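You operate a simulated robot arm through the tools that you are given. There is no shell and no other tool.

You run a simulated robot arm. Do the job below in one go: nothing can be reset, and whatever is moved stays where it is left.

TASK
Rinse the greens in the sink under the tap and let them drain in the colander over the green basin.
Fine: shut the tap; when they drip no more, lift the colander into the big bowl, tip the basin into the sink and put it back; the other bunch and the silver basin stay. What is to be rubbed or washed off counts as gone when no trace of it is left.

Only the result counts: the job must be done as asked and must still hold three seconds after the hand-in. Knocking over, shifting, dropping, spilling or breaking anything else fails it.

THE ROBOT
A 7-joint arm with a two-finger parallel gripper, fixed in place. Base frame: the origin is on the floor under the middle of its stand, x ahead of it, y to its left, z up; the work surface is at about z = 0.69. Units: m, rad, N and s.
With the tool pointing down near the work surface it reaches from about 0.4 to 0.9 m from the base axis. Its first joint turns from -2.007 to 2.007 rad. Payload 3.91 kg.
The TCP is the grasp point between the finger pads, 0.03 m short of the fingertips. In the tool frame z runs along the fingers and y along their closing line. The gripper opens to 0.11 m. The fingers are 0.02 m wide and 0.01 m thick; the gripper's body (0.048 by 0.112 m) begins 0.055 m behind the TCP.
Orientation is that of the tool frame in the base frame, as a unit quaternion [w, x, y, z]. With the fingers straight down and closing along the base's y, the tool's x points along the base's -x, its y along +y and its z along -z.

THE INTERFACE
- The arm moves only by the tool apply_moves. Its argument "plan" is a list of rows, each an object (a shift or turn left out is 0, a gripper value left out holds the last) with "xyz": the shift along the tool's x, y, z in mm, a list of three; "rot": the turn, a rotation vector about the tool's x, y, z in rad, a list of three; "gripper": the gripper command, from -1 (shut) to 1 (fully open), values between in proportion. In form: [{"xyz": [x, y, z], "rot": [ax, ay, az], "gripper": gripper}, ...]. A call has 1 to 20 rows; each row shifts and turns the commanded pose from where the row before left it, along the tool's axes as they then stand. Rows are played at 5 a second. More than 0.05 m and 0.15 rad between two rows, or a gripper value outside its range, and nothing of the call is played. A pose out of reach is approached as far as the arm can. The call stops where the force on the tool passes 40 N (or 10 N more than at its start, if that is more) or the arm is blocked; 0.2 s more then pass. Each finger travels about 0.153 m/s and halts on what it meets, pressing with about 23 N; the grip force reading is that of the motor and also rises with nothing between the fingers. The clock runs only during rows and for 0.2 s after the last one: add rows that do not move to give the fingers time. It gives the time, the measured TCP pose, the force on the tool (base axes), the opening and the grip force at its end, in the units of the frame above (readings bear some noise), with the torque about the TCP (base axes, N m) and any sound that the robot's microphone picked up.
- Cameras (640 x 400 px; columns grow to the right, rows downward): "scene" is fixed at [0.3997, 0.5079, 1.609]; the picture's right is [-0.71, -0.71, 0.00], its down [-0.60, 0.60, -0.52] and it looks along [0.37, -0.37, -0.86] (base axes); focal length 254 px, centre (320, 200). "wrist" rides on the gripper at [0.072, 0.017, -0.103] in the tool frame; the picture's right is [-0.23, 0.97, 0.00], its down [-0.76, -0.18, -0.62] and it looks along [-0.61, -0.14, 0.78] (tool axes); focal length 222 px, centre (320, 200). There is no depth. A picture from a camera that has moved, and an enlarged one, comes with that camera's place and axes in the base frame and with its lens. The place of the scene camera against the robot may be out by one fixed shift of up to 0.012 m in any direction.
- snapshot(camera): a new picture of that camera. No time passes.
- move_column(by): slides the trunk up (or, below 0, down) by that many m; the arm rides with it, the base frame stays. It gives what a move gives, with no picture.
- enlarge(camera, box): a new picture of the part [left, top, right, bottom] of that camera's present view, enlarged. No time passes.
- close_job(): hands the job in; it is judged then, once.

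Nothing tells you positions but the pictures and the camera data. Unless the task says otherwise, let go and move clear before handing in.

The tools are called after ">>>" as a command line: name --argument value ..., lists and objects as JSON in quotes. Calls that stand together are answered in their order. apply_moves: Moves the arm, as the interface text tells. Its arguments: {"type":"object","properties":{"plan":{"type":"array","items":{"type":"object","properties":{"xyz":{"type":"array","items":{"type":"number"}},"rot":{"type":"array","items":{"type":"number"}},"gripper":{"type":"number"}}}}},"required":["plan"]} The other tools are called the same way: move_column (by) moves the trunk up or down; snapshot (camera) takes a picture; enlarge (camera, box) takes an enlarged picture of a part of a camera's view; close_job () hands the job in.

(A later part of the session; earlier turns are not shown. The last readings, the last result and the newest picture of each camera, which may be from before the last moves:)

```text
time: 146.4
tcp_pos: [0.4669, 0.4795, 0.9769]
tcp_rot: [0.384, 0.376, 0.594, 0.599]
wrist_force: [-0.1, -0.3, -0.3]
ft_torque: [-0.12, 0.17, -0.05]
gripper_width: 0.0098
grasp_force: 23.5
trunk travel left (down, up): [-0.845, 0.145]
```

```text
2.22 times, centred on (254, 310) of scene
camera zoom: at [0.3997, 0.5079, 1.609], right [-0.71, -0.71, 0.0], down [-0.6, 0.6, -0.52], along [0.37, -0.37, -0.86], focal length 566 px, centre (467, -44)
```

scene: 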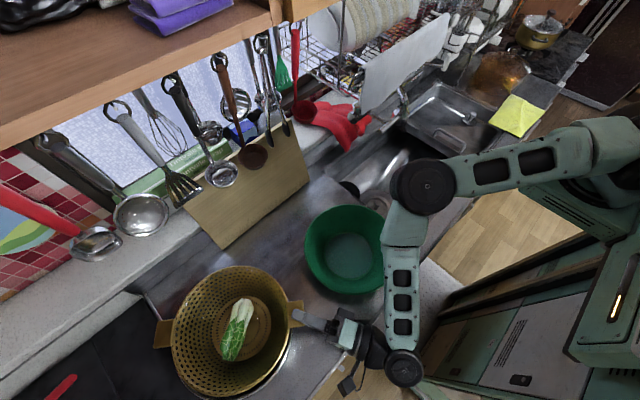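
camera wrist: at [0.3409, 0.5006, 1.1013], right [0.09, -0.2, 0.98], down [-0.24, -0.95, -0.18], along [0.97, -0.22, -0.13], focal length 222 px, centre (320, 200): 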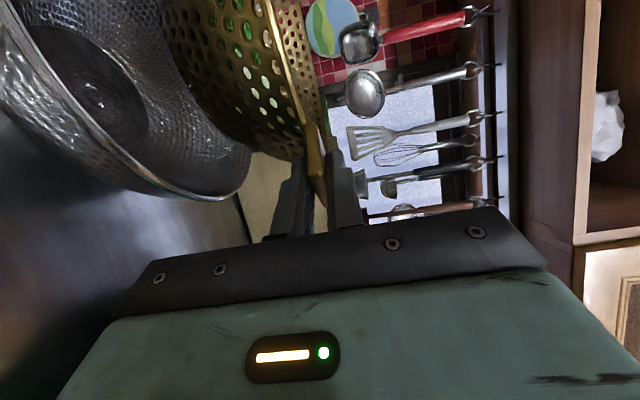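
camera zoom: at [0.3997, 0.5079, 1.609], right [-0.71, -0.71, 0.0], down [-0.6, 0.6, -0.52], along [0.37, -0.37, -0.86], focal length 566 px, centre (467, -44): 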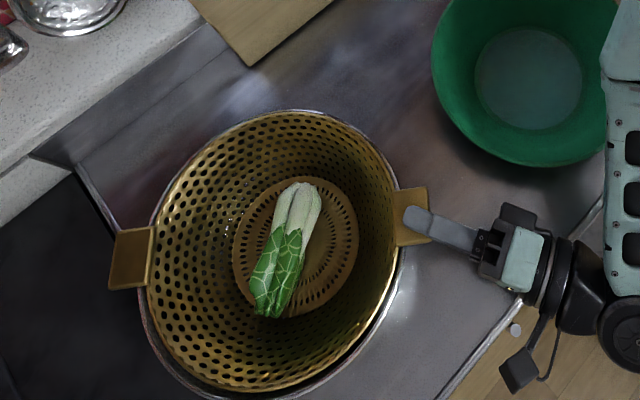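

Contact: the load is coming off the gripper. I'll settle 2 mm more, then open just slightly.

>>> apply_moves --plan '[{"xyz": [0, -2, 0]}, {}, {}]'

>>> apply_moves --plan '[{"gripper": -0.72}, {}, {}]'

>>> enlarge --camera "wrist" --box '[100, 20, 420, 220]'

>>> enlarge --camera "scene" --box '[110, 220, 398, 400]'

```text
time: 147.2
tcp_pos: [0.4667, 0.48, 0.9774]
tcp_rot: [0.385, 0.376, 0.593, 0.599]
wrist_force: [-4.4, -4.3, 13.0]
ft_torque: [0.27, -0.01, 0.13]
gripper_width: 0.0098
grasp_force: 22.7
trunk travel left (down, up): [-0.845, 0.145]
```

```text
time: 148.0
tcp_pos: [0.4687, 0.4811, 0.9751]
tcp_rot: [0.384, 0.377, 0.595, 0.597]
wrist_force: [-0.4, -1.2, 0.0]
ft_torque: [0.01, 0.01, 0.02]
gripper_width: 0.0158
grasp_force: 0.9
trunk travel left (down, up): [-0.845, 0.145]
```

```text
2.00 times, centred on (260, 120) of wrist
camera zoom: at [0.344, 0.5032, 0.9901], right [0.09, -0.2, 0.98], down [-0.24, -0.95, -0.18], along [0.97, -0.22, -0.13], focal length 444 px, centre (440, 360)
```

zoom: 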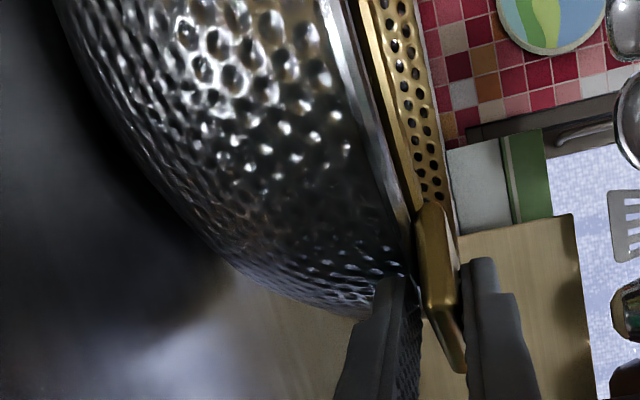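

```text
2.22 times, centred on (254, 310) of scene
camera zoom: at [0.3997, 0.5079, 1.609], right [-0.71, -0.71, 0.0], down [-0.6, 0.6, -0.52], along [0.37, -0.37, -0.86], focal length 566 px, centre (467, -44)
```

zoom: 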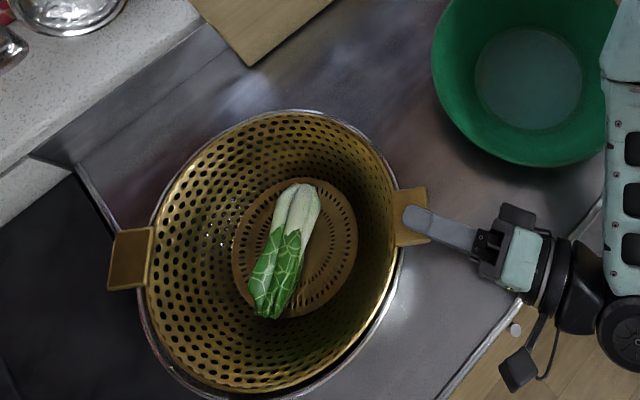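

The colander rests on the bowl with no load on the hand. I'll pull straight back.

>>> apply_moves --plan '[{"xyz": [0, 0, -12]}, {"xyz": [0, 0, -15]}, {"xyz": [0, 0, -20]}, {"xyz": [0, 0, -25]}, {}]'

>>> snapshot --camera "scene"

>>> snapshot --camera "wrist"

```text
time: 149.2
tcp_pos: [0.4004, 0.45, 0.9754]
tcp_rot: [0.385, 0.377, 0.594, 0.598]
wrist_force: [0.1, 0.6, -0.1]
ft_torque: [-0.02, 0.01, 0.0]
gripper_width: 0.0153
grasp_force: 0.1
trunk travel left (down, up): [-0.845, 0.145]
```

```text
taken
```

scene: 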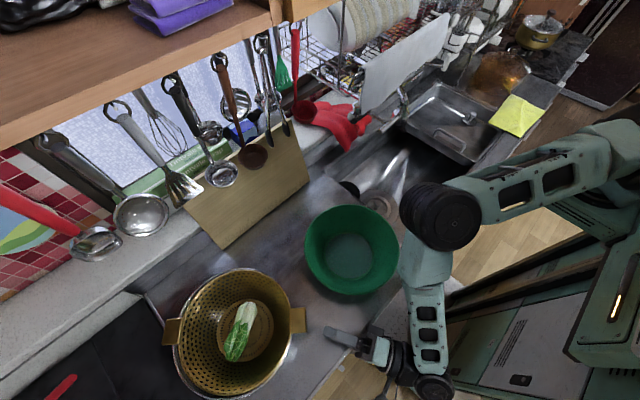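

```text
taken
camera wrist: at [0.2766, 0.4727, 0.9903], right [0.08, -0.2, 0.98], down [-0.24, -0.95, -0.18], along [0.97, -0.22, -0.13], focal length 222 px, centre (320, 200)
```

wrist: 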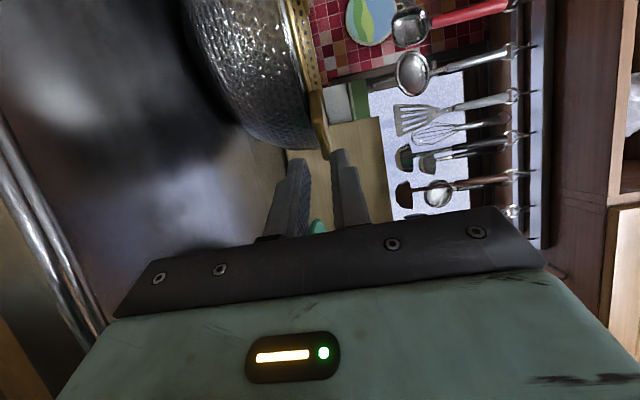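

The colander with the greens sits steadily in the big bowl. Next is the basin: I'll raise the hand and return to tool-down to look at the basin and its water.

>>> apply_moves --plan '[{"xyz": [0, 40, -10]}, {"xyz": [0, 45, 0]}, {"xyz": [0, 45, 0]}, {"rot": [0.1064, 0.0682, -0.0682]}, {"rot": [0.1064, 0.0682, -0.0682]}, {"rot": [0.1064, 0.0682, -0.0682]}, {"rot": [0.1064, 0.0682, -0.0682]}, {"rot": [0.1064, 0.0682, -0.0682]}, {"rot": [0.1064, 0.0682, -0.0682]}, {"rot": [0.1064, 0.0682, -0.0682]}, {"rot": [0.1064, 0.0682, -0.0682]}, {"rot": [0.1064, 0.0682, -0.0682]}, {"rot": [0.1064, 0.0682, -0.0682]}, {"rot": [0.1064, 0.0682, -0.0682]}, {"rot": [0.1064, 0.0682, -0.0682]}, {"rot": [0.1064, 0.0682, -0.0682]}, {}]'

>>> snapshot --camera "wrist"

>>> snapshot --camera "scene"

```text
time: 152.8
tcp_pos: [0.3921, 0.448, 1.1043]
tcp_rot: [0.005, -0.003, 1.0, -0.002]
wrist_force: [-0.7, -0.9, 0.3]
ft_torque: [0.0, 0.0, -0.01]
gripper_width: 0.0153
grasp_force: 0.1
trunk travel left (down, up): [-0.845, 0.145]
```

```text
taken
camera wrist: at [0.3191, 0.4649, 1.2067], right [0.22, 0.97, 0.0], down [0.76, -0.17, 0.63], along [0.61, -0.14, -0.78], focal length 222 px, centre (320, 200)
```

wrist: 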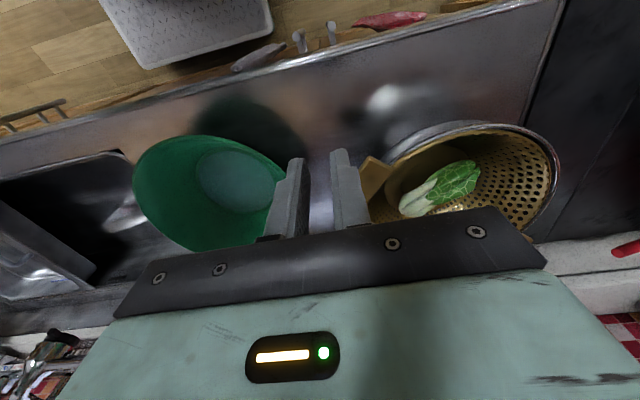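

```text
taken
```

scene: 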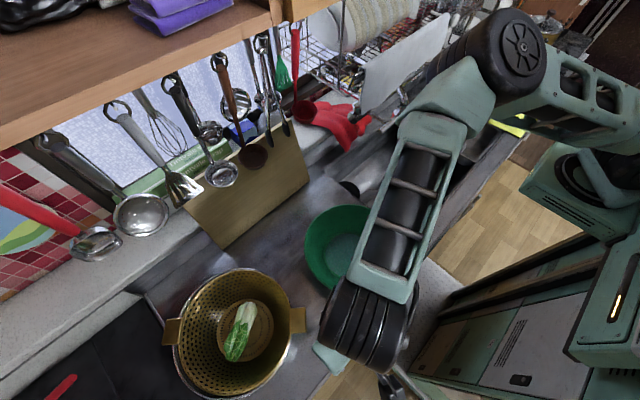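

>>> apply_moves --plan '[{"xyz": [0, -46, 0], "gripper": 0.0}, {"xyz": [0, -46, 0]}, {"xyz": [0, -46, 0]}, {"xyz": [-8, -46, 0]}, {"rot": [0, 0, -0.15]}, {"rot": [0, 0, -0.15]}, {"rot": [0, 0, -0.15]}, {"rot": [0, 0, -0.15]}, {"rot": [0, 0, -0.15]}, {"rot": [0, 0, -0.15]}, {"rot": [0, 0, -0.15]}, {"rot": [0, 0, -0.15]}, {"rot": [0, 0, -0.15]}, {"rot": [0, 0, -0.15]}, {"rot": [0, 0, -0.07]}, {}]'

>>> snapshot --camera "wrist"

>>> snapshot --camera "scene"

```text
time: 156.2
tcp_pos: [0.3998, 0.2633, 1.104]
tcp_rot: [-0.002, 0.709, -0.705, 0.004]
wrist_force: [-0.3, -0.1, -0.1]
ft_torque: [-0.02, 0.02, 0.0]
gripper_width: 0.0552
grasp_force: 0.1
trunk travel left (down, up): [-0.845, 0.145]
```

```text
taken
camera wrist: at [0.383, 0.1907, 1.208], right [-0.97, 0.22, -0.01], down [0.17, 0.76, 0.62], along [0.15, 0.61, -0.78], focal length 222 px, centre (320, 200)
```

wrist: 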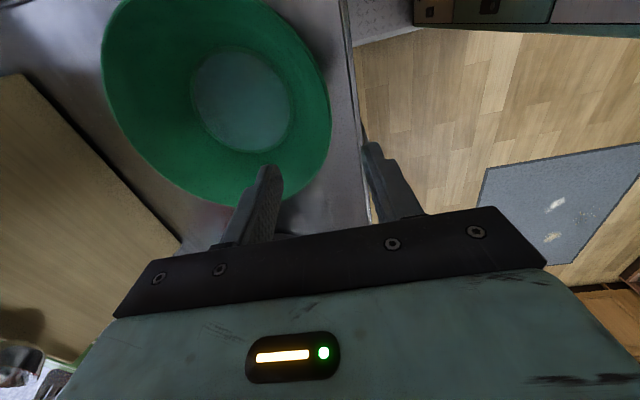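

```text
taken
```

scene: 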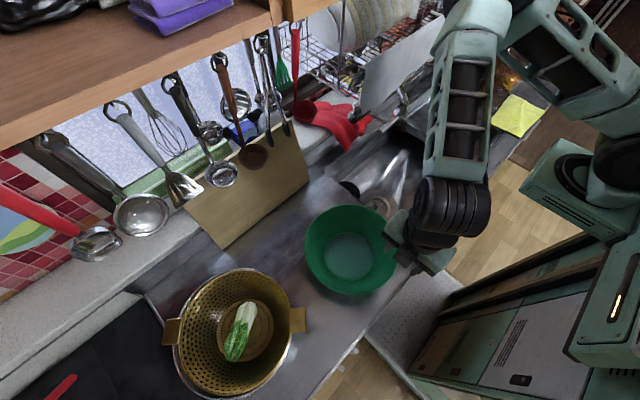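

The pose is reachable. The rim edge is at x≈0.393 on this side. The basin wall slopes, so I'll test leaning the hand to match it before descending.

>>> apply_moves --plan '[{"rot": [0.1, 0, 0]}, {"rot": [0.1, 0, 0]}, {}]'

>>> enlarge --camera "wrist" --box '[80, 0, 400, 200]'

```text
time: 157.0
tcp_pos: [0.3999, 0.2627, 1.1044]
tcp_rot: [-0.074, 0.705, -0.701, 0.076]
wrist_force: [-0.4, -0.1, 0.0]
ft_torque: [0.0, -0.05, -0.03]
gripper_width: 0.0549
grasp_force: 0.1
trunk travel left (down, up): [-0.845, 0.145]
```

```text
2.00 times, centred on (240, 100) of wrist
camera zoom: at [0.363, 0.1907, 1.2024], right [-0.95, 0.22, -0.2], down [0.04, 0.76, 0.64], along [0.3, 0.61, -0.74], focal length 444 px, centre (480, 400)
```

zoom: 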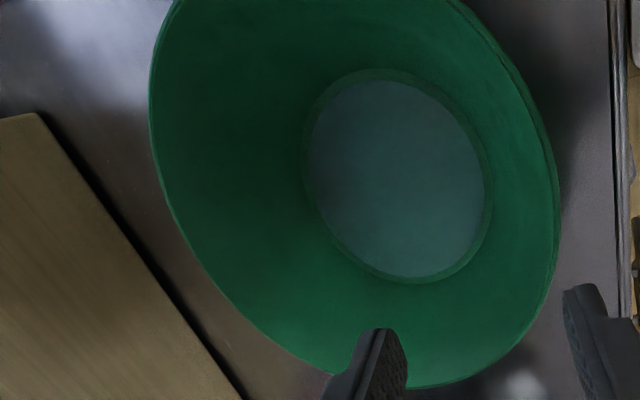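

The lean is reachable. I'll lean a bit more and descend astride the rim.

>>> apply_moves --plan '[{"rot": [0.1, 0, 0]}, {"xyz": [0, 14.5, 37]}, {"xyz": [0, 11.8, 38.2]}, {"xyz": [0, 8.9, 28.7]}, {}]'

>>> snapshot --camera "wrist"

>>> enlarge --camera "scene" --box '[300, 190, 460, 290]'

```text
time: 158.2
tcp_pos: [0.3977, 0.2642, 0.9936]
tcp_rot: [-0.108, 0.701, -0.697, 0.11]
wrist_force: [0.1, -1.1, 0.4]
ft_torque: [-0.01, 0.01, 0.03]
gripper_width: 0.0552
grasp_force: 0.0
trunk travel left (down, up): [-0.845, 0.145]
```

```text
taken
camera wrist: at [0.3516, 0.192, 1.0856], right [-0.93, 0.22, -0.3], down [-0.02, 0.76, 0.65], along [0.37, 0.61, -0.7], focal length 222 px, centre (320, 200)
```

wrist: 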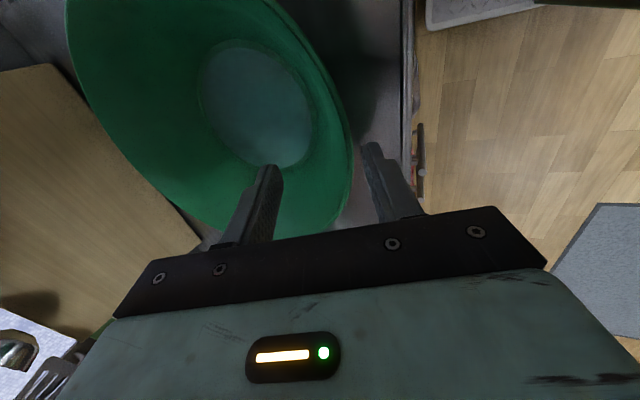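

```text
4.00 times, centred on (380, 240) of scene
camera zoom: at [0.3997, 0.5079, 1.609], right [-0.71, -0.71, 0.0], down [-0.6, 0.6, -0.52], along [0.37, -0.37, -0.86], focal length 1018 px, centre (80, 40)
```

zoom: 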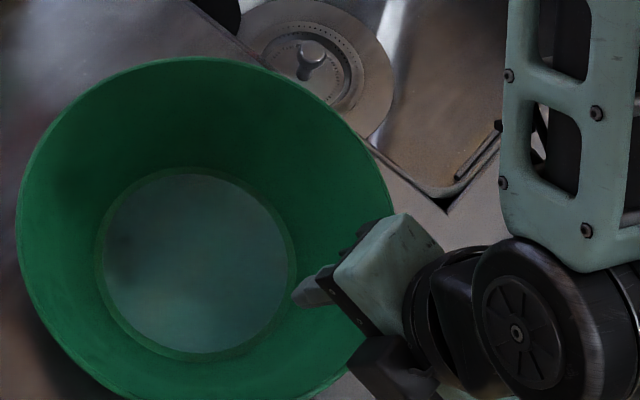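

>>> apply_moves --plan '[{"xyz": [0, 8.3, 26.7]}, {"xyz": [0, 5.3, 17.2]}, {}]'

>>> snapshot --camera "wrist"

>>> enlarge --camera "scene" --box '[300, 190, 460, 290]'

```text
time: 159.0
tcp_pos: [0.3977, 0.261, 0.9489]
tcp_rot: [-0.108, 0.7, -0.697, 0.11]
wrist_force: [0.1, -0.1, -0.8]
ft_torque: [-0.01, 0.0, -0.05]
gripper_width: 0.055
grasp_force: 0.0
trunk travel left (down, up): [-0.845, 0.145]
```

```text
taken
camera wrist: at [0.3502, 0.1892, 1.0415], right [-0.93, 0.22, -0.3], down [-0.02, 0.76, 0.65], along [0.37, 0.61, -0.7], focal length 222 px, centre (320, 200)
```

wrist: 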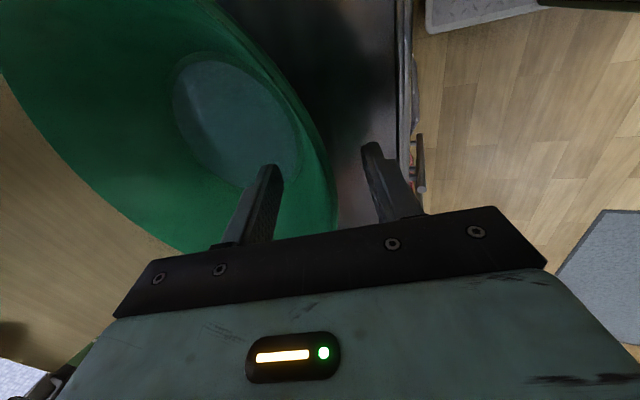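

```text
4.00 times, centred on (380, 240) of scene
camera zoom: at [0.3997, 0.5079, 1.609], right [-0.71, -0.71, 0.0], down [-0.6, 0.6, -0.52], along [0.37, -0.37, -0.86], focal length 1018 px, centre (80, 40)
```

zoom: 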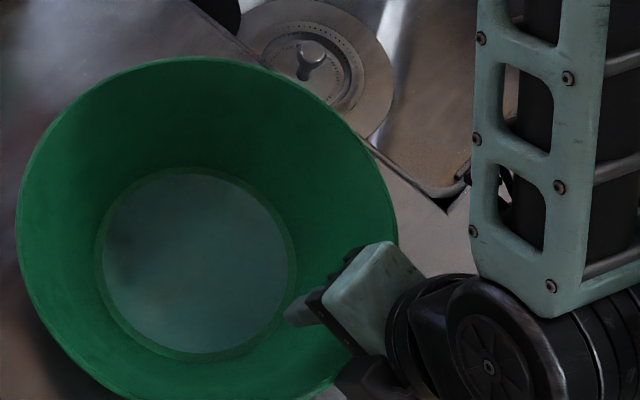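

>>> apply_moves --plan '[{"xyz": [0, 3, 9.5]}, {"gripper": -0.5}, {"gripper": -1}, {}, {}, {}]'

>>> snapshot --camera "wrist"

>>> enlarge --camera "scene" --box '[300, 190, 460, 290]'

```text
time: 160.4
tcp_pos: [0.398, 0.2611, 0.9392]
tcp_rot: [-0.11, 0.699, -0.698, 0.11]
wrist_force: [6.9, 0.9, 17.6]
ft_torque: [0.33, -1.1, -0.03]
gripper_width: 0.0104
grasp_force: 22.9
trunk travel left (down, up): [-0.845, 0.145]
```

```text
taken
camera wrist: at [0.3518, 0.189, 1.0322], right [-0.93, 0.22, -0.3], down [-0.02, 0.76, 0.65], along [0.37, 0.61, -0.7], focal length 222 px, centre (320, 200)
```

wrist: 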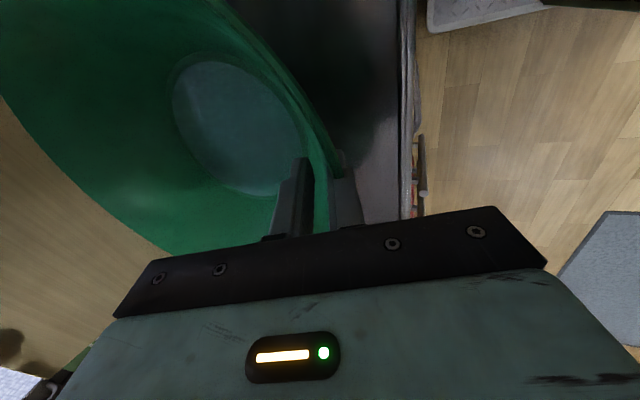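

```text
4.00 times, centred on (380, 240) of scene
camera zoom: at [0.3997, 0.5079, 1.609], right [-0.71, -0.71, 0.0], down [-0.6, 0.6, -0.52], along [0.37, -0.37, -0.86], focal length 1018 px, centre (80, 40)
```

zoom: 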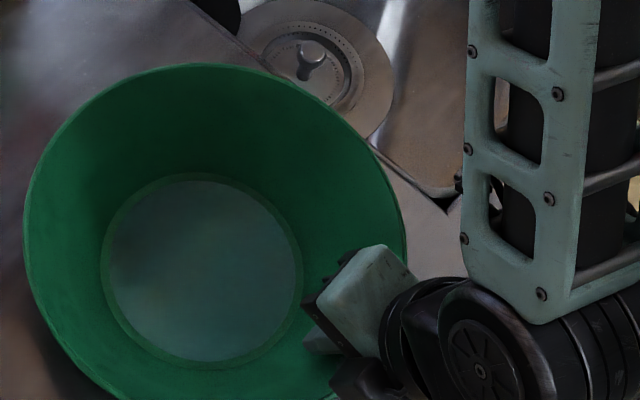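

The wall is gripped. I'll lift gently in small steps and watch the load.

>>> apply_moves --plan '[{"xyz": [0, -1.5, -4.8]}, {"xyz": [0, -1.5, -4.8]}, {"xyz": [0, -1.5, -4.8]}, {"xyz": [0, -1.5, -4.8]}, {}, {}]'

>>> enlarge --camera "scene" --box '[284, 180, 476, 300]'

>>> snapshot --camera "wrist"

```text
time: 161.8
tcp_pos: [0.3981, 0.2623, 0.9585]
tcp_rot: [-0.108, 0.699, -0.698, 0.111]
wrist_force: [-0.5, -1.1, 3.9]
ft_torque: [-0.1, -0.9, -0.22]
gripper_width: 0.0061
grasp_force: 22.8
trunk travel left (down, up): [-0.845, 0.145]
```

```text
3.33 times, centred on (380, 240) of scene
camera zoom: at [0.3997, 0.5079, 1.609], right [-0.71, -0.71, 0.0], down [-0.6, 0.6, -0.52], along [0.37, -0.37, -0.86], focal length 848 px, centre (120, 67)
```

zoom: 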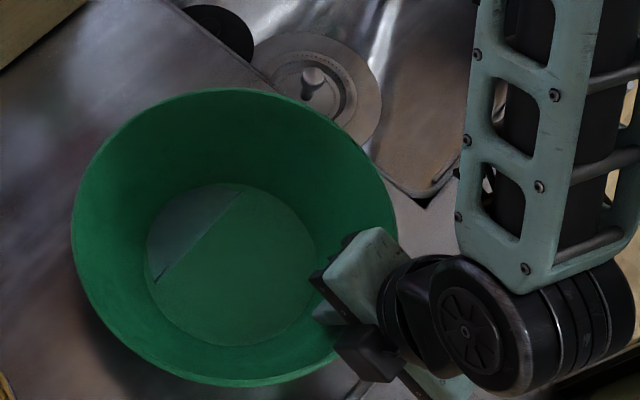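

```text
taken
camera wrist: at [0.3516, 0.1899, 1.0531], right [-0.93, 0.22, -0.3], down [-0.02, 0.76, 0.65], along [0.37, 0.61, -0.7], focal length 222 px, centre (320, 200)
```

wrist: 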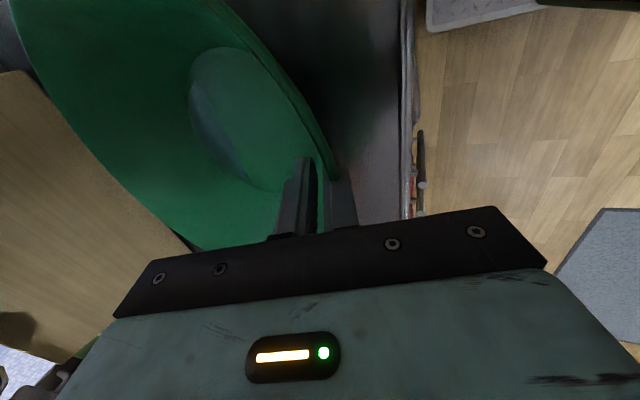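

>>> apply_moves --plan '[{"xyz": [0, -1.5, -4.8]}, {"xyz": [0, -1.5, -4.8]}, {"xyz": [0, -1.5, -4.8]}, {"xyz": [0, -1.5, -4.8]}, {}, {}]'

>>> enlarge --camera "scene" --box '[284, 180, 476, 300]'

>>> snapshot --camera "wrist"

```text
time: 163.2
tcp_pos: [0.3996, 0.2633, 0.9793]
tcp_rot: [-0.108, 0.7, -0.697, 0.11]
wrist_force: [-0.9, -0.7, -1.7]
ft_torque: [0.01, 0.15, 0.0]
gripper_width: 0.0026
grasp_force: 23.2
trunk travel left (down, up): [-0.845, 0.145]
```

```text
3.33 times, centred on (380, 240) of scene
camera zoom: at [0.3997, 0.5079, 1.609], right [-0.71, -0.71, 0.0], down [-0.6, 0.6, -0.52], along [0.37, -0.37, -0.86], focal length 848 px, centre (120, 67)
```

zoom: 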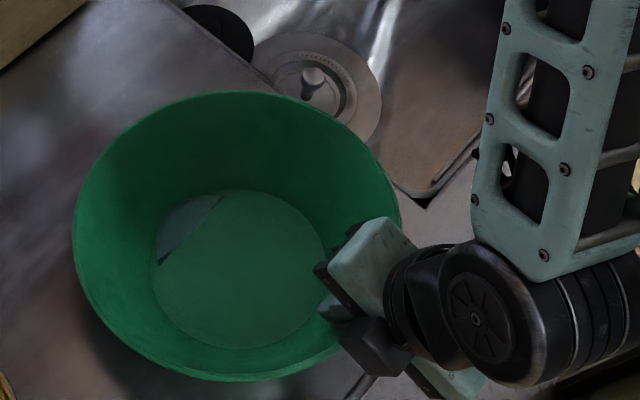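

```text
taken
camera wrist: at [0.3522, 0.1908, 1.0726], right [-0.93, 0.22, -0.3], down [-0.02, 0.76, 0.65], along [0.37, 0.61, -0.7], focal length 222 px, centre (320, 200)
```

wrist: 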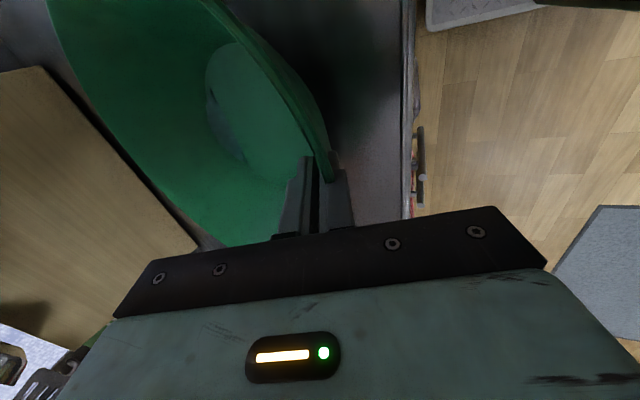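

The fingers are slipping up the wall because its slope is nearly 30°. I'll set this side back down and release, then regrip on the +y side, where the hand can lean flush with the wall. From there the basin can hang and tip safely over the sink.

>>> apply_moves --plan '[{"xyz": [0, 1.5, 4.8]}, {"xyz": [0, 1.5, 4.8]}, {"xyz": [0, 1.5, 4.8]}, {}]'

>>> enlarge --camera "scene" --box '[284, 180, 476, 300]'

>>> snapshot --camera "wrist"

```text
time: 164.2
tcp_pos: [0.3988, 0.2629, 0.9639]
tcp_rot: [-0.109, 0.7, -0.697, 0.111]
wrist_force: [-3.6, 0.0, 6.8]
ft_torque: [-0.02, -0.93, 0.01]
gripper_width: 0.0052
grasp_force: 22.9
trunk travel left (down, up): [-0.845, 0.145]
```

```text
3.33 times, centred on (380, 240) of scene
camera zoom: at [0.3997, 0.5079, 1.609], right [-0.71, -0.71, 0.0], down [-0.6, 0.6, -0.52], along [0.37, -0.37, -0.86], focal length 848 px, centre (120, 67)
```

zoom: 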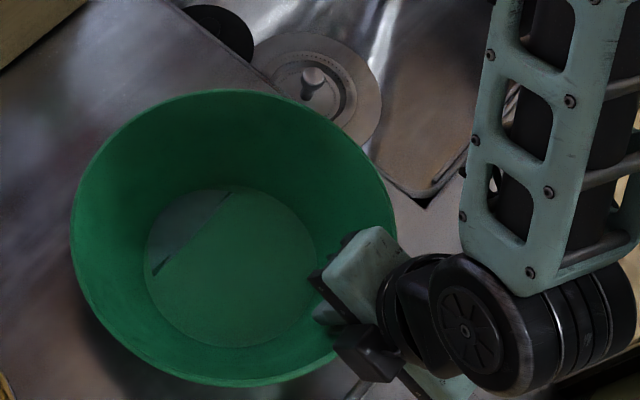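

```text
taken
camera wrist: at [0.3521, 0.1914, 1.0568], right [-0.93, 0.22, -0.3], down [-0.02, 0.76, 0.65], along [0.37, 0.61, -0.7], focal length 222 px, centre (320, 200)
```

wrist: 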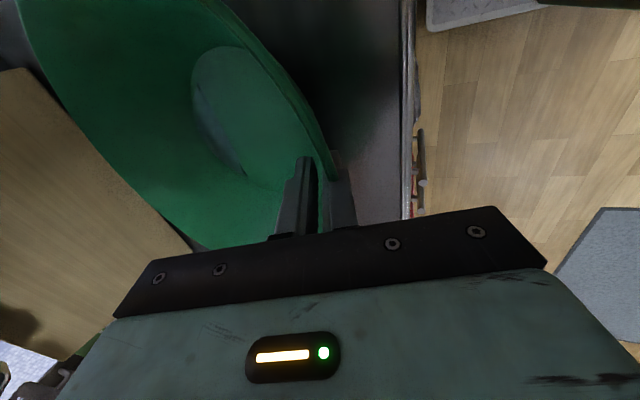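

>>> apply_moves --plan '[{"xyz": [0, 1.5, 4.8]}, {"xyz": [0, 1.5, 4.8]}, {}]'

>>> apply_moves --plan '[{"gripper": -0.85}, {"gripper": -0.7}, {"gripper": -0.5}, {"gripper": -0.2}, {"gripper": 0}, {}]'

>>> enlarge --camera "scene" --box '[284, 180, 476, 300]'

```text
time: 165.0
tcp_pos: [0.3993, 0.2622, 0.9534]
tcp_rot: [-0.108, 0.7, -0.697, 0.111]
wrist_force: [-2.0, -0.5, 6.3]
ft_torque: [-0.11, -0.91, -0.14]
gripper_width: 0.0072
grasp_force: 23.1
trunk travel left (down, up): [-0.845, 0.145]
```

```text
time: 166.4
tcp_pos: [0.3987, 0.2631, 0.9546]
tcp_rot: [-0.108, 0.7, -0.697, 0.111]
wrist_force: [0.1, 0.3, 0.6]
ft_torque: [0.01, 0.01, 0.04]
gripper_width: 0.0551
grasp_force: 0.1
trunk travel left (down, up): [-0.845, 0.145]
```

```text
3.33 times, centred on (380, 240) of scene
camera zoom: at [0.3997, 0.5079, 1.609], right [-0.71, -0.71, 0.0], down [-0.6, 0.6, -0.52], along [0.37, -0.37, -0.86], focal length 848 px, centre (120, 67)
```

zoom: 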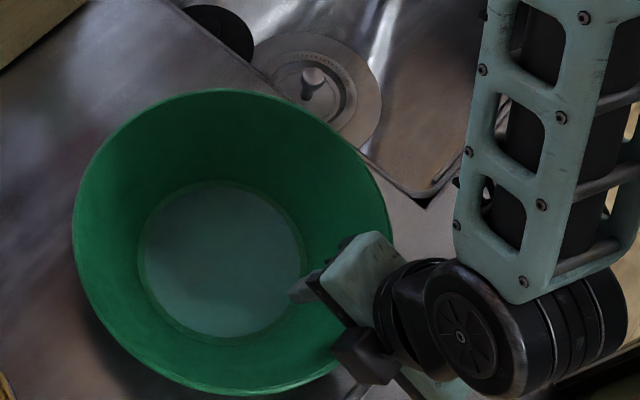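

The basin is level again with its water inside; it shifted about 7 mm toward the robot, which I'll correct when putting it back. Now I'll lift off and reorient for the +y side grip.

>>> apply_moves --plan '[{"xyz": [0, -11.8, -38.2]}, {"xyz": [0, -11.8, -38.2]}, {"xyz": [0, -11.8, -38.2]}, {"xyz": [0, -11.8, -38.2]}, {"rot": [-0.15, 0, 0]}, {"rot": [-0.15, 0, 0]}, {"rot": [0, 0, 0.15]}, {"rot": [0, 0, 0.15]}, {"rot": [0, 0, 0.15]}, {"rot": [0, 0, 0.15]}, {"rot": [0, 0, 0.15]}, {"rot": [0, 0, 0.15]}, {"rot": [0, 0, 0.15]}, {"rot": [0, 0, 0.15]}, {"rot": [0, 0, 0.15]}, {"rot": [0, 0, 0.15]}, {"rot": [0, 0, 0.07]}, {}]'

>>> snapshot --camera "wrist"

>>> snapshot --camera "scene"

```text
time: 170.2
tcp_pos: [0.3989, 0.2624, 1.1155]
tcp_rot: [0.005, -0.002, 1.0, -0.002]
wrist_force: [-0.7, -0.2, 0.1]
ft_torque: [-0.01, 0.04, -0.01]
gripper_width: 0.055
grasp_force: 0.2
trunk travel left (down, up): [-0.845, 0.145]
```

```text
taken
camera wrist: at [0.3252, 0.2801, 1.218], right [0.22, 0.97, 0.0], down [0.76, -0.17, 0.63], along [0.62, -0.14, -0.78], focal length 222 px, centre (320, 200)
```

wrist: 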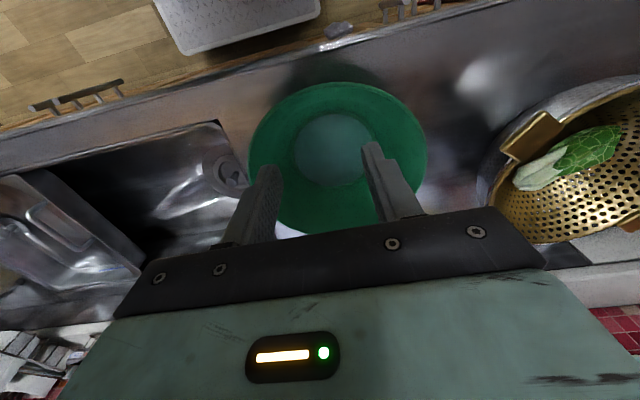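

```text
taken
```

scene: 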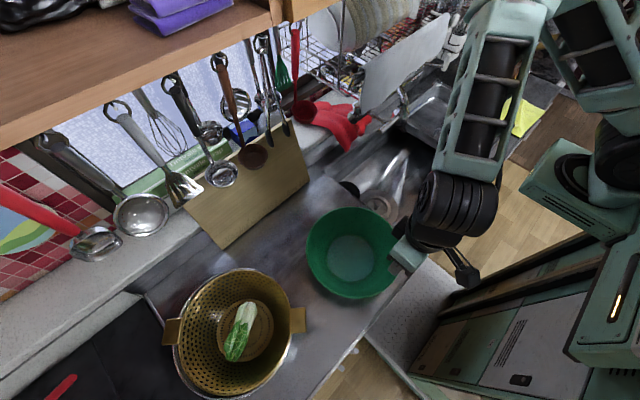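

The basin now sits at about (0.510, 0.264), with walls sloping about 28° near the rim. I'll grip it on the far-left side (50° direction), where there's room between it and the bowl: turn, move over, and lean the hand to match the wall.

>>> apply_moves --plan '[{"rot": [0, 0, 0.1396]}, {"rot": [0, 0, 0.1396]}, {"rot": [0, 0, 0.1396]}, {"rot": [0, 0, 0.1396]}, {"rot": [0, 0, 0.1396]}, {"xyz": [-16.8, 44.8, 0]}, {"xyz": [-16.8, 44.8, 0]}, {"xyz": [-16.8, 44.8, 0]}, {"xyz": [-16.8, 44.8, 0]}, {"xyz": [-16.8, 44.8, 0]}, {"rot": [0.1225, 0, 0]}, {"rot": [0.1225, 0, 0]}, {"rot": [0.1225, 0, 0]}, {"rot": [0.1225, 0, 0]}, {}]'

>>> snapshot --camera "wrist"

>>> snapshot --camera "scene"

```text
time: 173.4
tcp_pos: [0.6047, 0.3815, 1.1148]
tcp_rot: [-0.068, 0.333, 0.919, -0.201]
wrist_force: [0.0, -0.4, 0.5]
ft_torque: [-0.01, 0.01, 0.02]
gripper_width: 0.055
grasp_force: 0.0
out of reach, approached as far as the arm can: row 14
trunk travel left (down, up): [-0.845, 0.145]
```

```text
taken
camera wrist: at [0.586, 0.473, 1.2018], right [0.74, 0.53, -0.4], down [0.64, -0.41, 0.65], along [0.18, -0.74, -0.65], focal length 222 px, centre (320, 200)
```

wrist: 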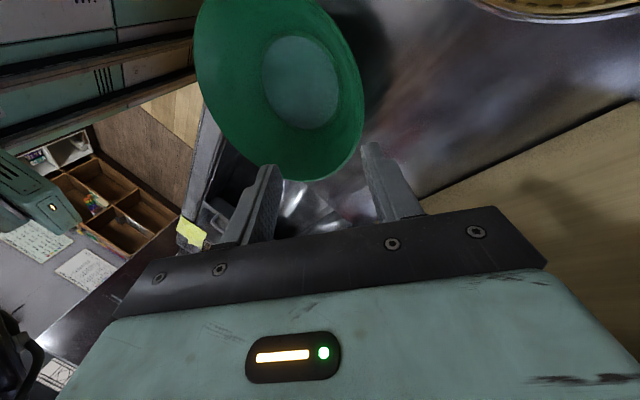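

```text
taken
```

scene: 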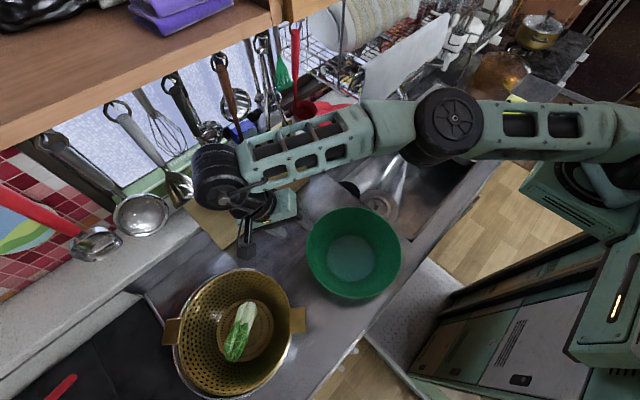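

>>> apply_moves --plan '[{"xyz": [-0.3, 11, 40]}, {"xyz": [-0.3, 11, 40]}, {"xyz": [-0.3, 8, 29]}, {}]'

>>> snapshot --camera "wrist"

>>> enlarge --camera "scene" --box '[204, 170, 396, 290]'

```text
time: 174.4
tcp_pos: [0.5947, 0.3703, 1.0048]
tcp_rot: [-0.067, 0.333, 0.919, -0.199]
wrist_force: [0.1, 0.1, 0.8]
ft_torque: [0.01, -0.04, -0.02]
gripper_width: 0.0551
grasp_force: 0.1
trunk travel left (down, up): [-0.845, 0.145]
```

```text
taken
camera wrist: at [0.5765, 0.461, 1.0913], right [0.75, 0.53, -0.4], down [0.64, -0.41, 0.65], along [0.18, -0.74, -0.65], focal length 222 px, centre (320, 200)
```

wrist: 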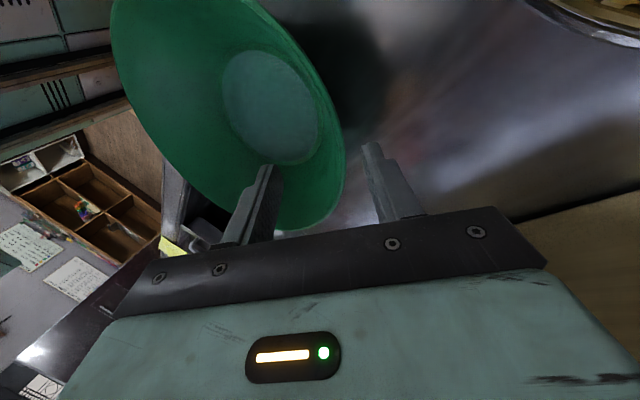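

```text
3.33 times, centred on (300, 230) of scene
camera zoom: at [0.3997, 0.5079, 1.609], right [-0.71, -0.71, 0.0], down [-0.6, 0.6, -0.52], along [0.37, -0.37, -0.86], focal length 848 px, centre (387, 100)
```

zoom: 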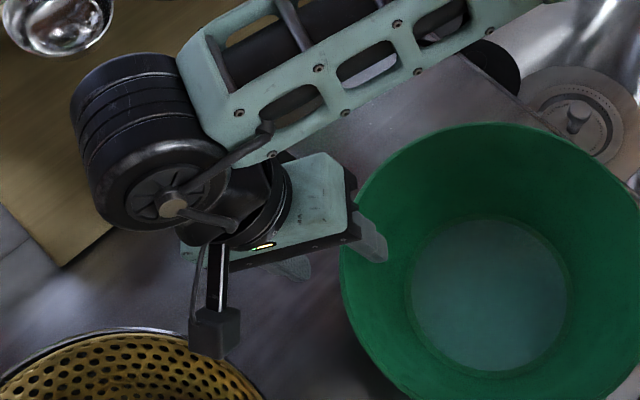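

>>> apply_moves --plan '[{"rot": [0.07, 0, 0]}, {"xyz": [-1.7, 9.1, 30]}, {"xyz": [-1.0, 5, 18]}, {}]'

>>> snapshot --camera "wrist"

>>> enlarge --camera "scene" --box '[204, 170, 396, 290]'

```text
time: 175.4
tcp_pos: [0.5926, 0.3576, 0.9583]
tcp_rot: [-0.078, 0.33, 0.912, -0.232]
wrist_force: [0.0, -0.2, 0.7]
ft_torque: [-0.01, -0.02, 0.01]
gripper_width: 0.0548
grasp_force: 0.0
trunk travel left (down, up): [-0.845, 0.145]
```

```text
taken
camera wrist: at [0.577, 0.4547, 1.0392], right [0.73, 0.51, -0.46], down [0.67, -0.38, 0.64], along [0.15, -0.77, -0.62], focal length 222 px, centre (320, 200)
```

wrist: 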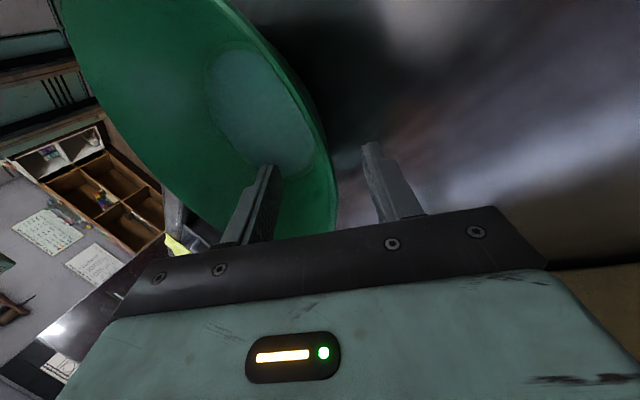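

```text
3.33 times, centred on (300, 230) of scene
camera zoom: at [0.3997, 0.5079, 1.609], right [-0.71, -0.71, 0.0], down [-0.6, 0.6, -0.52], along [0.37, -0.37, -0.86], focal length 848 px, centre (387, 100)
```

zoom: 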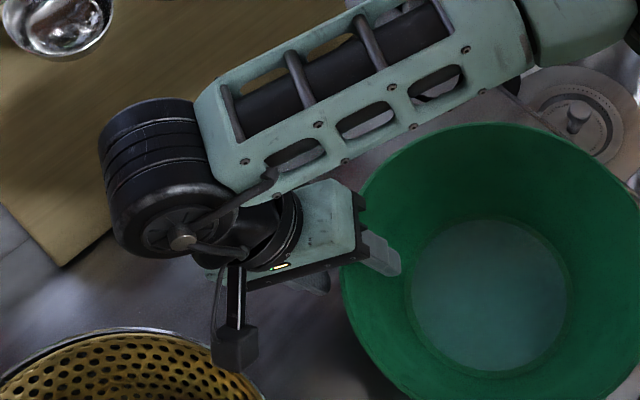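

>>> apply_moves --plan '[{"xyz": [0, 6, 10]}, {"xyz": [0, 0, 9]}, {}]'

>>> enlarge --camera "wrist" --box '[200, 60, 456, 220]'

```text
time: 176.2
tcp_pos: [0.5883, 0.3552, 0.937]
tcp_rot: [-0.079, 0.33, 0.912, -0.232]
wrist_force: [0.3, 0.4, 0.0]
ft_torque: [0.01, 0.01, -0.02]
gripper_width: 0.0554
grasp_force: 0.1
trunk travel left (down, up): [-0.845, 0.145]
```

```text
2.50 times, centred on (328, 140) of wrist
camera zoom: at [0.574, 0.4515, 1.0191], right [0.73, 0.51, -0.46], down [0.67, -0.38, 0.64], along [0.15, -0.77, -0.62], focal length 555 px, centre (300, 350)
```

zoom: 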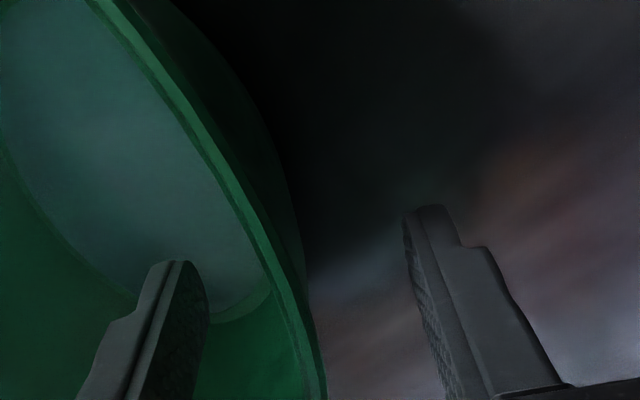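

The wall is centred between the fingers and aligned. I'll close.

>>> apply_moves --plan '[{"gripper": -0.5}, {"gripper": -1}, {}, {}, {}]'

>>> enlarge --camera "scene" --box '[244, 180, 436, 300]'

```text
time: 177.4
tcp_pos: [0.5892, 0.355, 0.9379]
tcp_rot: [-0.078, 0.332, 0.911, -0.232]
wrist_force: [-2.1, 0.4, 18.5]
ft_torque: [-1.11, 0.26, -0.22]
gripper_width: 0.0079
grasp_force: 23.2
trunk travel left (down, up): [-0.845, 0.145]
```

```text
3.33 times, centred on (340, 240) of scene
camera zoom: at [0.3997, 0.5079, 1.609], right [-0.71, -0.71, 0.0], down [-0.6, 0.6, -0.52], along [0.37, -0.37, -0.86], focal length 848 px, centre (253, 67)
```

zoom: 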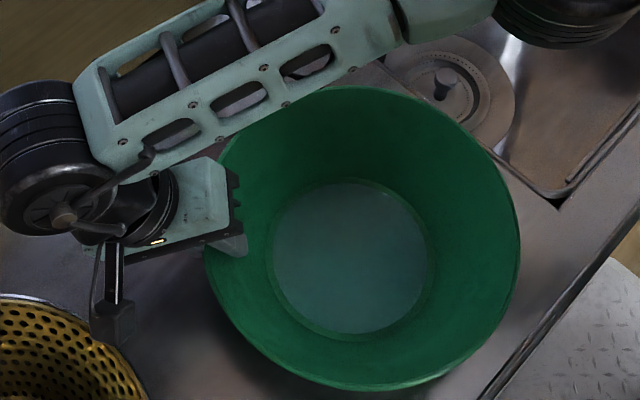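

The torque shows the wall is steeper still than my lean (about 37°). I'll rotate the hand in place to bring the pads flush, watching the torque fall.

>>> apply_moves --plan '[{"rot": [0.06, 0, 0]}, {"rot": [0.05, 0, 0]}, {}, {}]'

>>> apply_moves --plan '[{"rot": [0.04, 0, 0]}, {}, {}]'

```text
time: 178.4
tcp_pos: [0.5812, 0.3464, 0.9418]
tcp_rot: [-0.096, 0.326, 0.898, -0.28]
wrist_force: [0.0, -1.2, -2.4]
ft_torque: [0.13, -0.1, 0.0]
gripper_width: 0.0032
grasp_force: 23.1
out of reach, approached as far as the arm can: row 1, 2
trunk travel left (down, up): [-0.845, 0.145]
```

```text
time: 179.2
tcp_pos: [0.5756, 0.3412, 0.9474]
tcp_rot: [-0.103, 0.323, 0.892, -0.299]
wrist_force: [-0.8, -0.1, -1.6]
ft_torque: [0.17, -0.09, 0.0]
gripper_width: 0.0033
grasp_force: 23.1
out of reach, approached as far as the arm can: row 1
trunk travel left (down, up): [-0.845, 0.145]
```

>>> snapshot --camera "scene"

>>> enlarge --camera "scene" --box '[244, 180, 436, 300]'

>>> snapshot --camera "wrist"

```text
taken
```

scene: 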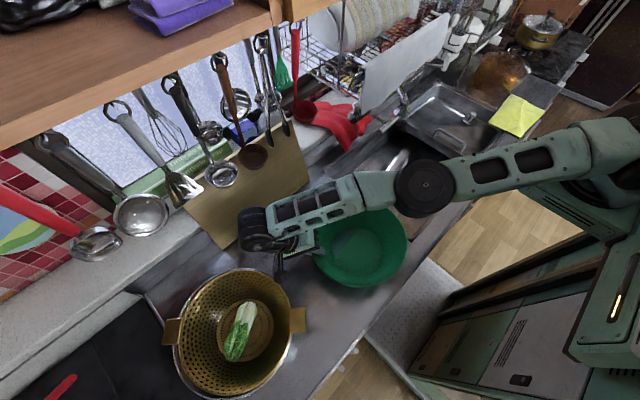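

```text
3.33 times, centred on (340, 240) of scene
camera zoom: at [0.3997, 0.5079, 1.609], right [-0.71, -0.71, 0.0], down [-0.6, 0.6, -0.52], along [0.37, -0.37, -0.86], focal length 848 px, centre (253, 67)
```

zoom: 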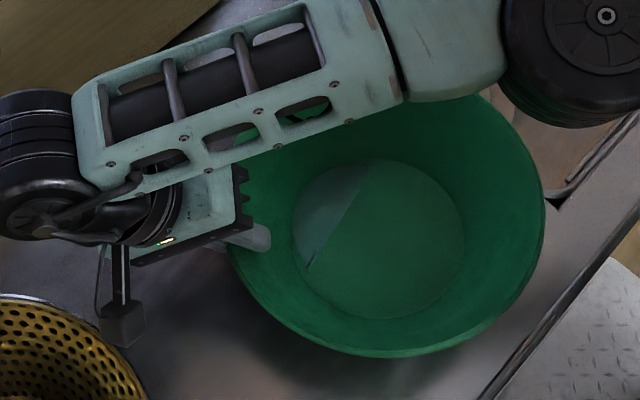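

```text
taken
camera wrist: at [0.5694, 0.4462, 1.0179], right [0.68, 0.45, -0.58], down [0.73, -0.3, 0.61], along [0.1, -0.84, -0.53], focal length 222 px, centre (320, 200)
```

wrist: 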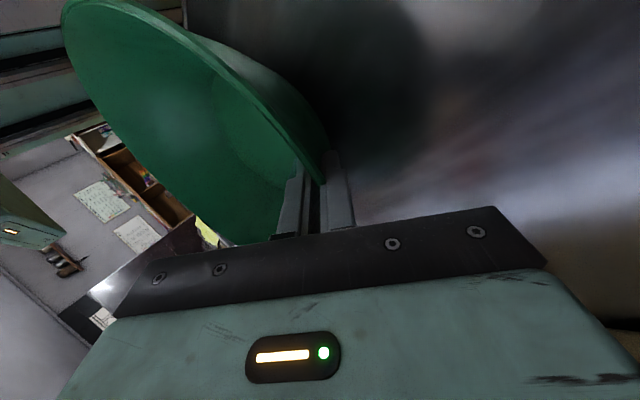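

The pads are flush now and hold the wall firmly, with the far side of the basin slightly raised. I'll lift a little and check that it holds.

>>> apply_moves --plan '[{"xyz": [0, -3, -4]}, {"xyz": [0, -3, -4]}, {"xyz": [0, -3, -4]}, {"xyz": [0, -3, -4]}, {}, {}]'

>>> enlarge --camera "scene" --box '[244, 180, 436, 300]'

>>> snapshot --camera "wrist"

```text
time: 180.6
tcp_pos: [0.5764, 0.3416, 0.966]
tcp_rot: [-0.103, 0.324, 0.891, -0.299]
wrist_force: [0.5, 0.0, -1.1]
ft_torque: [0.12, -0.12, 0.02]
gripper_width: 0.0034
grasp_force: 23.2
trunk travel left (down, up): [-0.845, 0.145]
```

```text
3.33 times, centred on (340, 240) of scene
camera zoom: at [0.3997, 0.5079, 1.609], right [-0.71, -0.71, 0.0], down [-0.6, 0.6, -0.52], along [0.37, -0.37, -0.86], focal length 848 px, centre (253, 67)
```

zoom: 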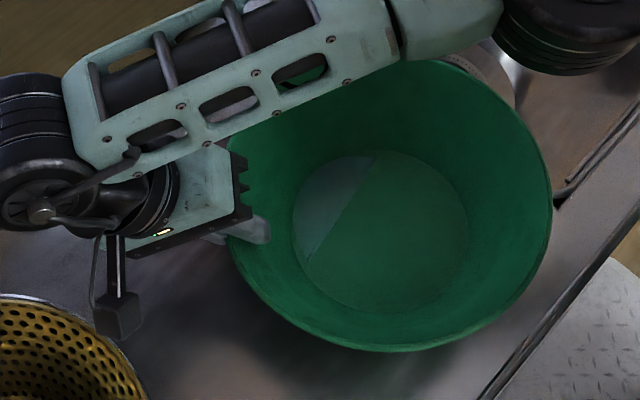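

```text
taken
camera wrist: at [0.5693, 0.4469, 1.0379], right [0.68, 0.45, -0.58], down [0.73, -0.3, 0.61], along [0.1, -0.84, -0.53], focal length 222 px, centre (320, 200)
```

wrist: 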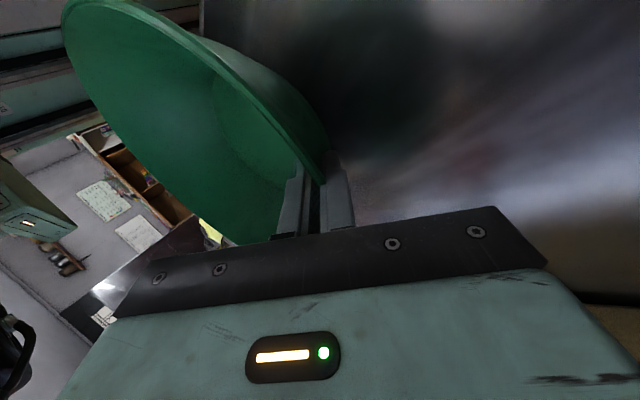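

The basin is held firmly at about 1.6 N and moves with the hand. I'll level it slightly and carry it over the sink.

>>> apply_moves --plan '[{"xyz": [0, -9, -12]}, {"xyz": [-10, -16, -2], "rot": [-0.04, 0, 0]}, {"xyz": [-18.1, -19.3, 9.4], "rot": [-0.04, 0, 0]}, {"xyz": [-18.1, -18.5, 10.9]}, {"xyz": [-18.1, -18.5, 10.9]}, {"xyz": [-18.1, -18.5, 10.9]}, {"xyz": [-18.1, -18.5, 10.9]}, {}]'

>>> snapshot --camera "scene"

>>> enlarge --camera "scene" --box '[288, 120, 480, 240]'

```text
time: 182.4
tcp_pos: [0.5795, 0.1826, 0.9979]
tcp_rot: [-0.09, 0.328, 0.903, -0.263]
wrist_force: [0.2, -1.1, -1.8]
ft_torque: [0.16, -0.08, 0.02]
gripper_width: 0.0032
grasp_force: 22.9
trunk travel left (down, up): [-0.845, 0.145]
```

```text
taken
```

scene: 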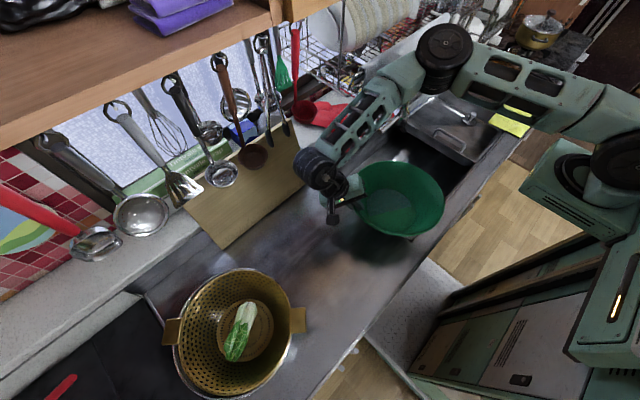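

```text
3.33 times, centred on (384, 180) of scene
camera zoom: at [0.3997, 0.5079, 1.609], right [-0.71, -0.71, 0.0], down [-0.6, 0.6, -0.52], along [0.37, -0.37, -0.86], focal length 848 px, centre (107, 267)
```

zoom: 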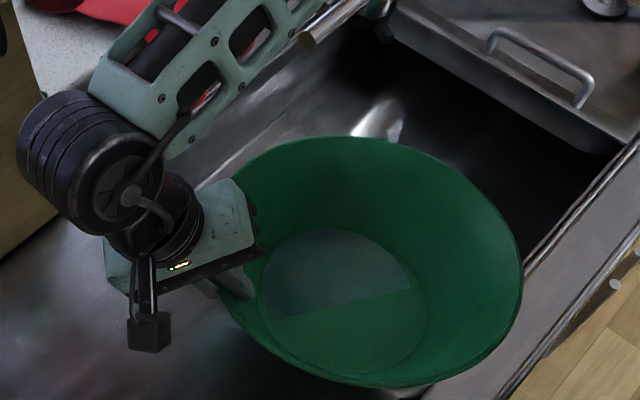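

The carry is steady, but the forearm is coming close to the towel and tap. I'll swing the basin about its own centre so the hand and forearm come toward the robot side before going further.

>>> apply_moves --plan '[{"xyz": [11.9, -0.8, 0.3], "rot": [0, -0.0534, -0.0846]}, {"xyz": [11.9, -0.8, 0.3], "rot": [0, -0.0534, -0.0846]}, {"xyz": [11.9, -0.8, 0.3], "rot": [0, -0.0534, -0.0846]}, {"xyz": [11.9, -0.8, 0.3], "rot": [0, -0.0534, -0.0846]}, {"xyz": [11.9, -0.8, 0.3], "rot": [0, -0.0534, -0.0846]}, {"xyz": [11.9, -0.8, 0.3], "rot": [0, -0.0534, -0.0846]}, {"xyz": [11.9, -0.8, 0.3], "rot": [0, -0.0534, -0.0846]}, {}]'

>>> snapshot --camera "scene"

>>> snapshot --camera "wrist"

```text
time: 184.2
tcp_pos: [0.5007, 0.2123, 0.9979]
tcp_rot: [0.005, -0.003, 0.96, -0.281]
wrist_force: [1.0, 0.0, -1.4]
ft_torque: [0.18, 0.0, 0.02]
gripper_width: 0.0034
grasp_force: 23.2
trunk travel left (down, up): [-0.845, 0.145]
```

```text
taken
```

scene: 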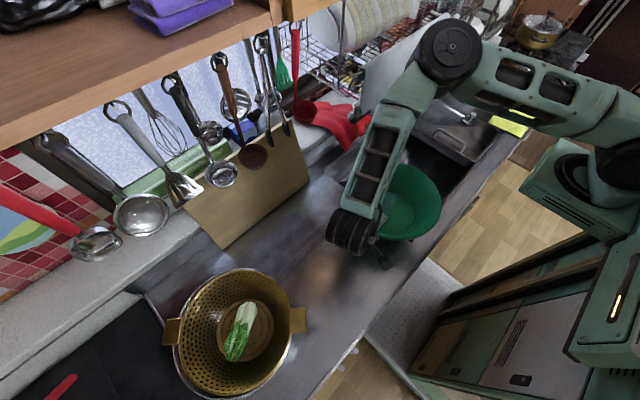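

```text
taken
camera wrist: at [0.4275, 0.2818, 1.0749], right [0.22, 0.82, -0.52], down [0.76, 0.19, 0.63], along [0.62, -0.54, -0.58], focal length 222 px, centre (320, 200)
```

wrist: 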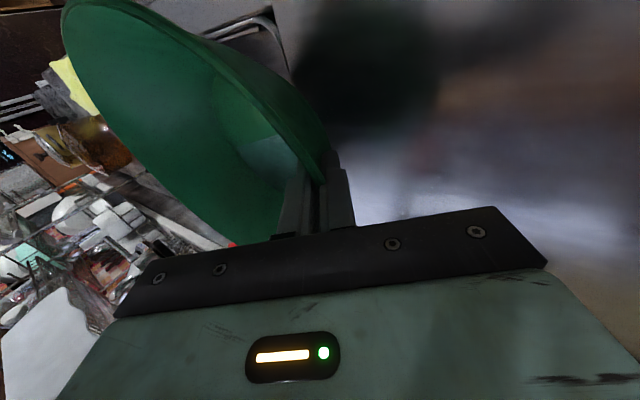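

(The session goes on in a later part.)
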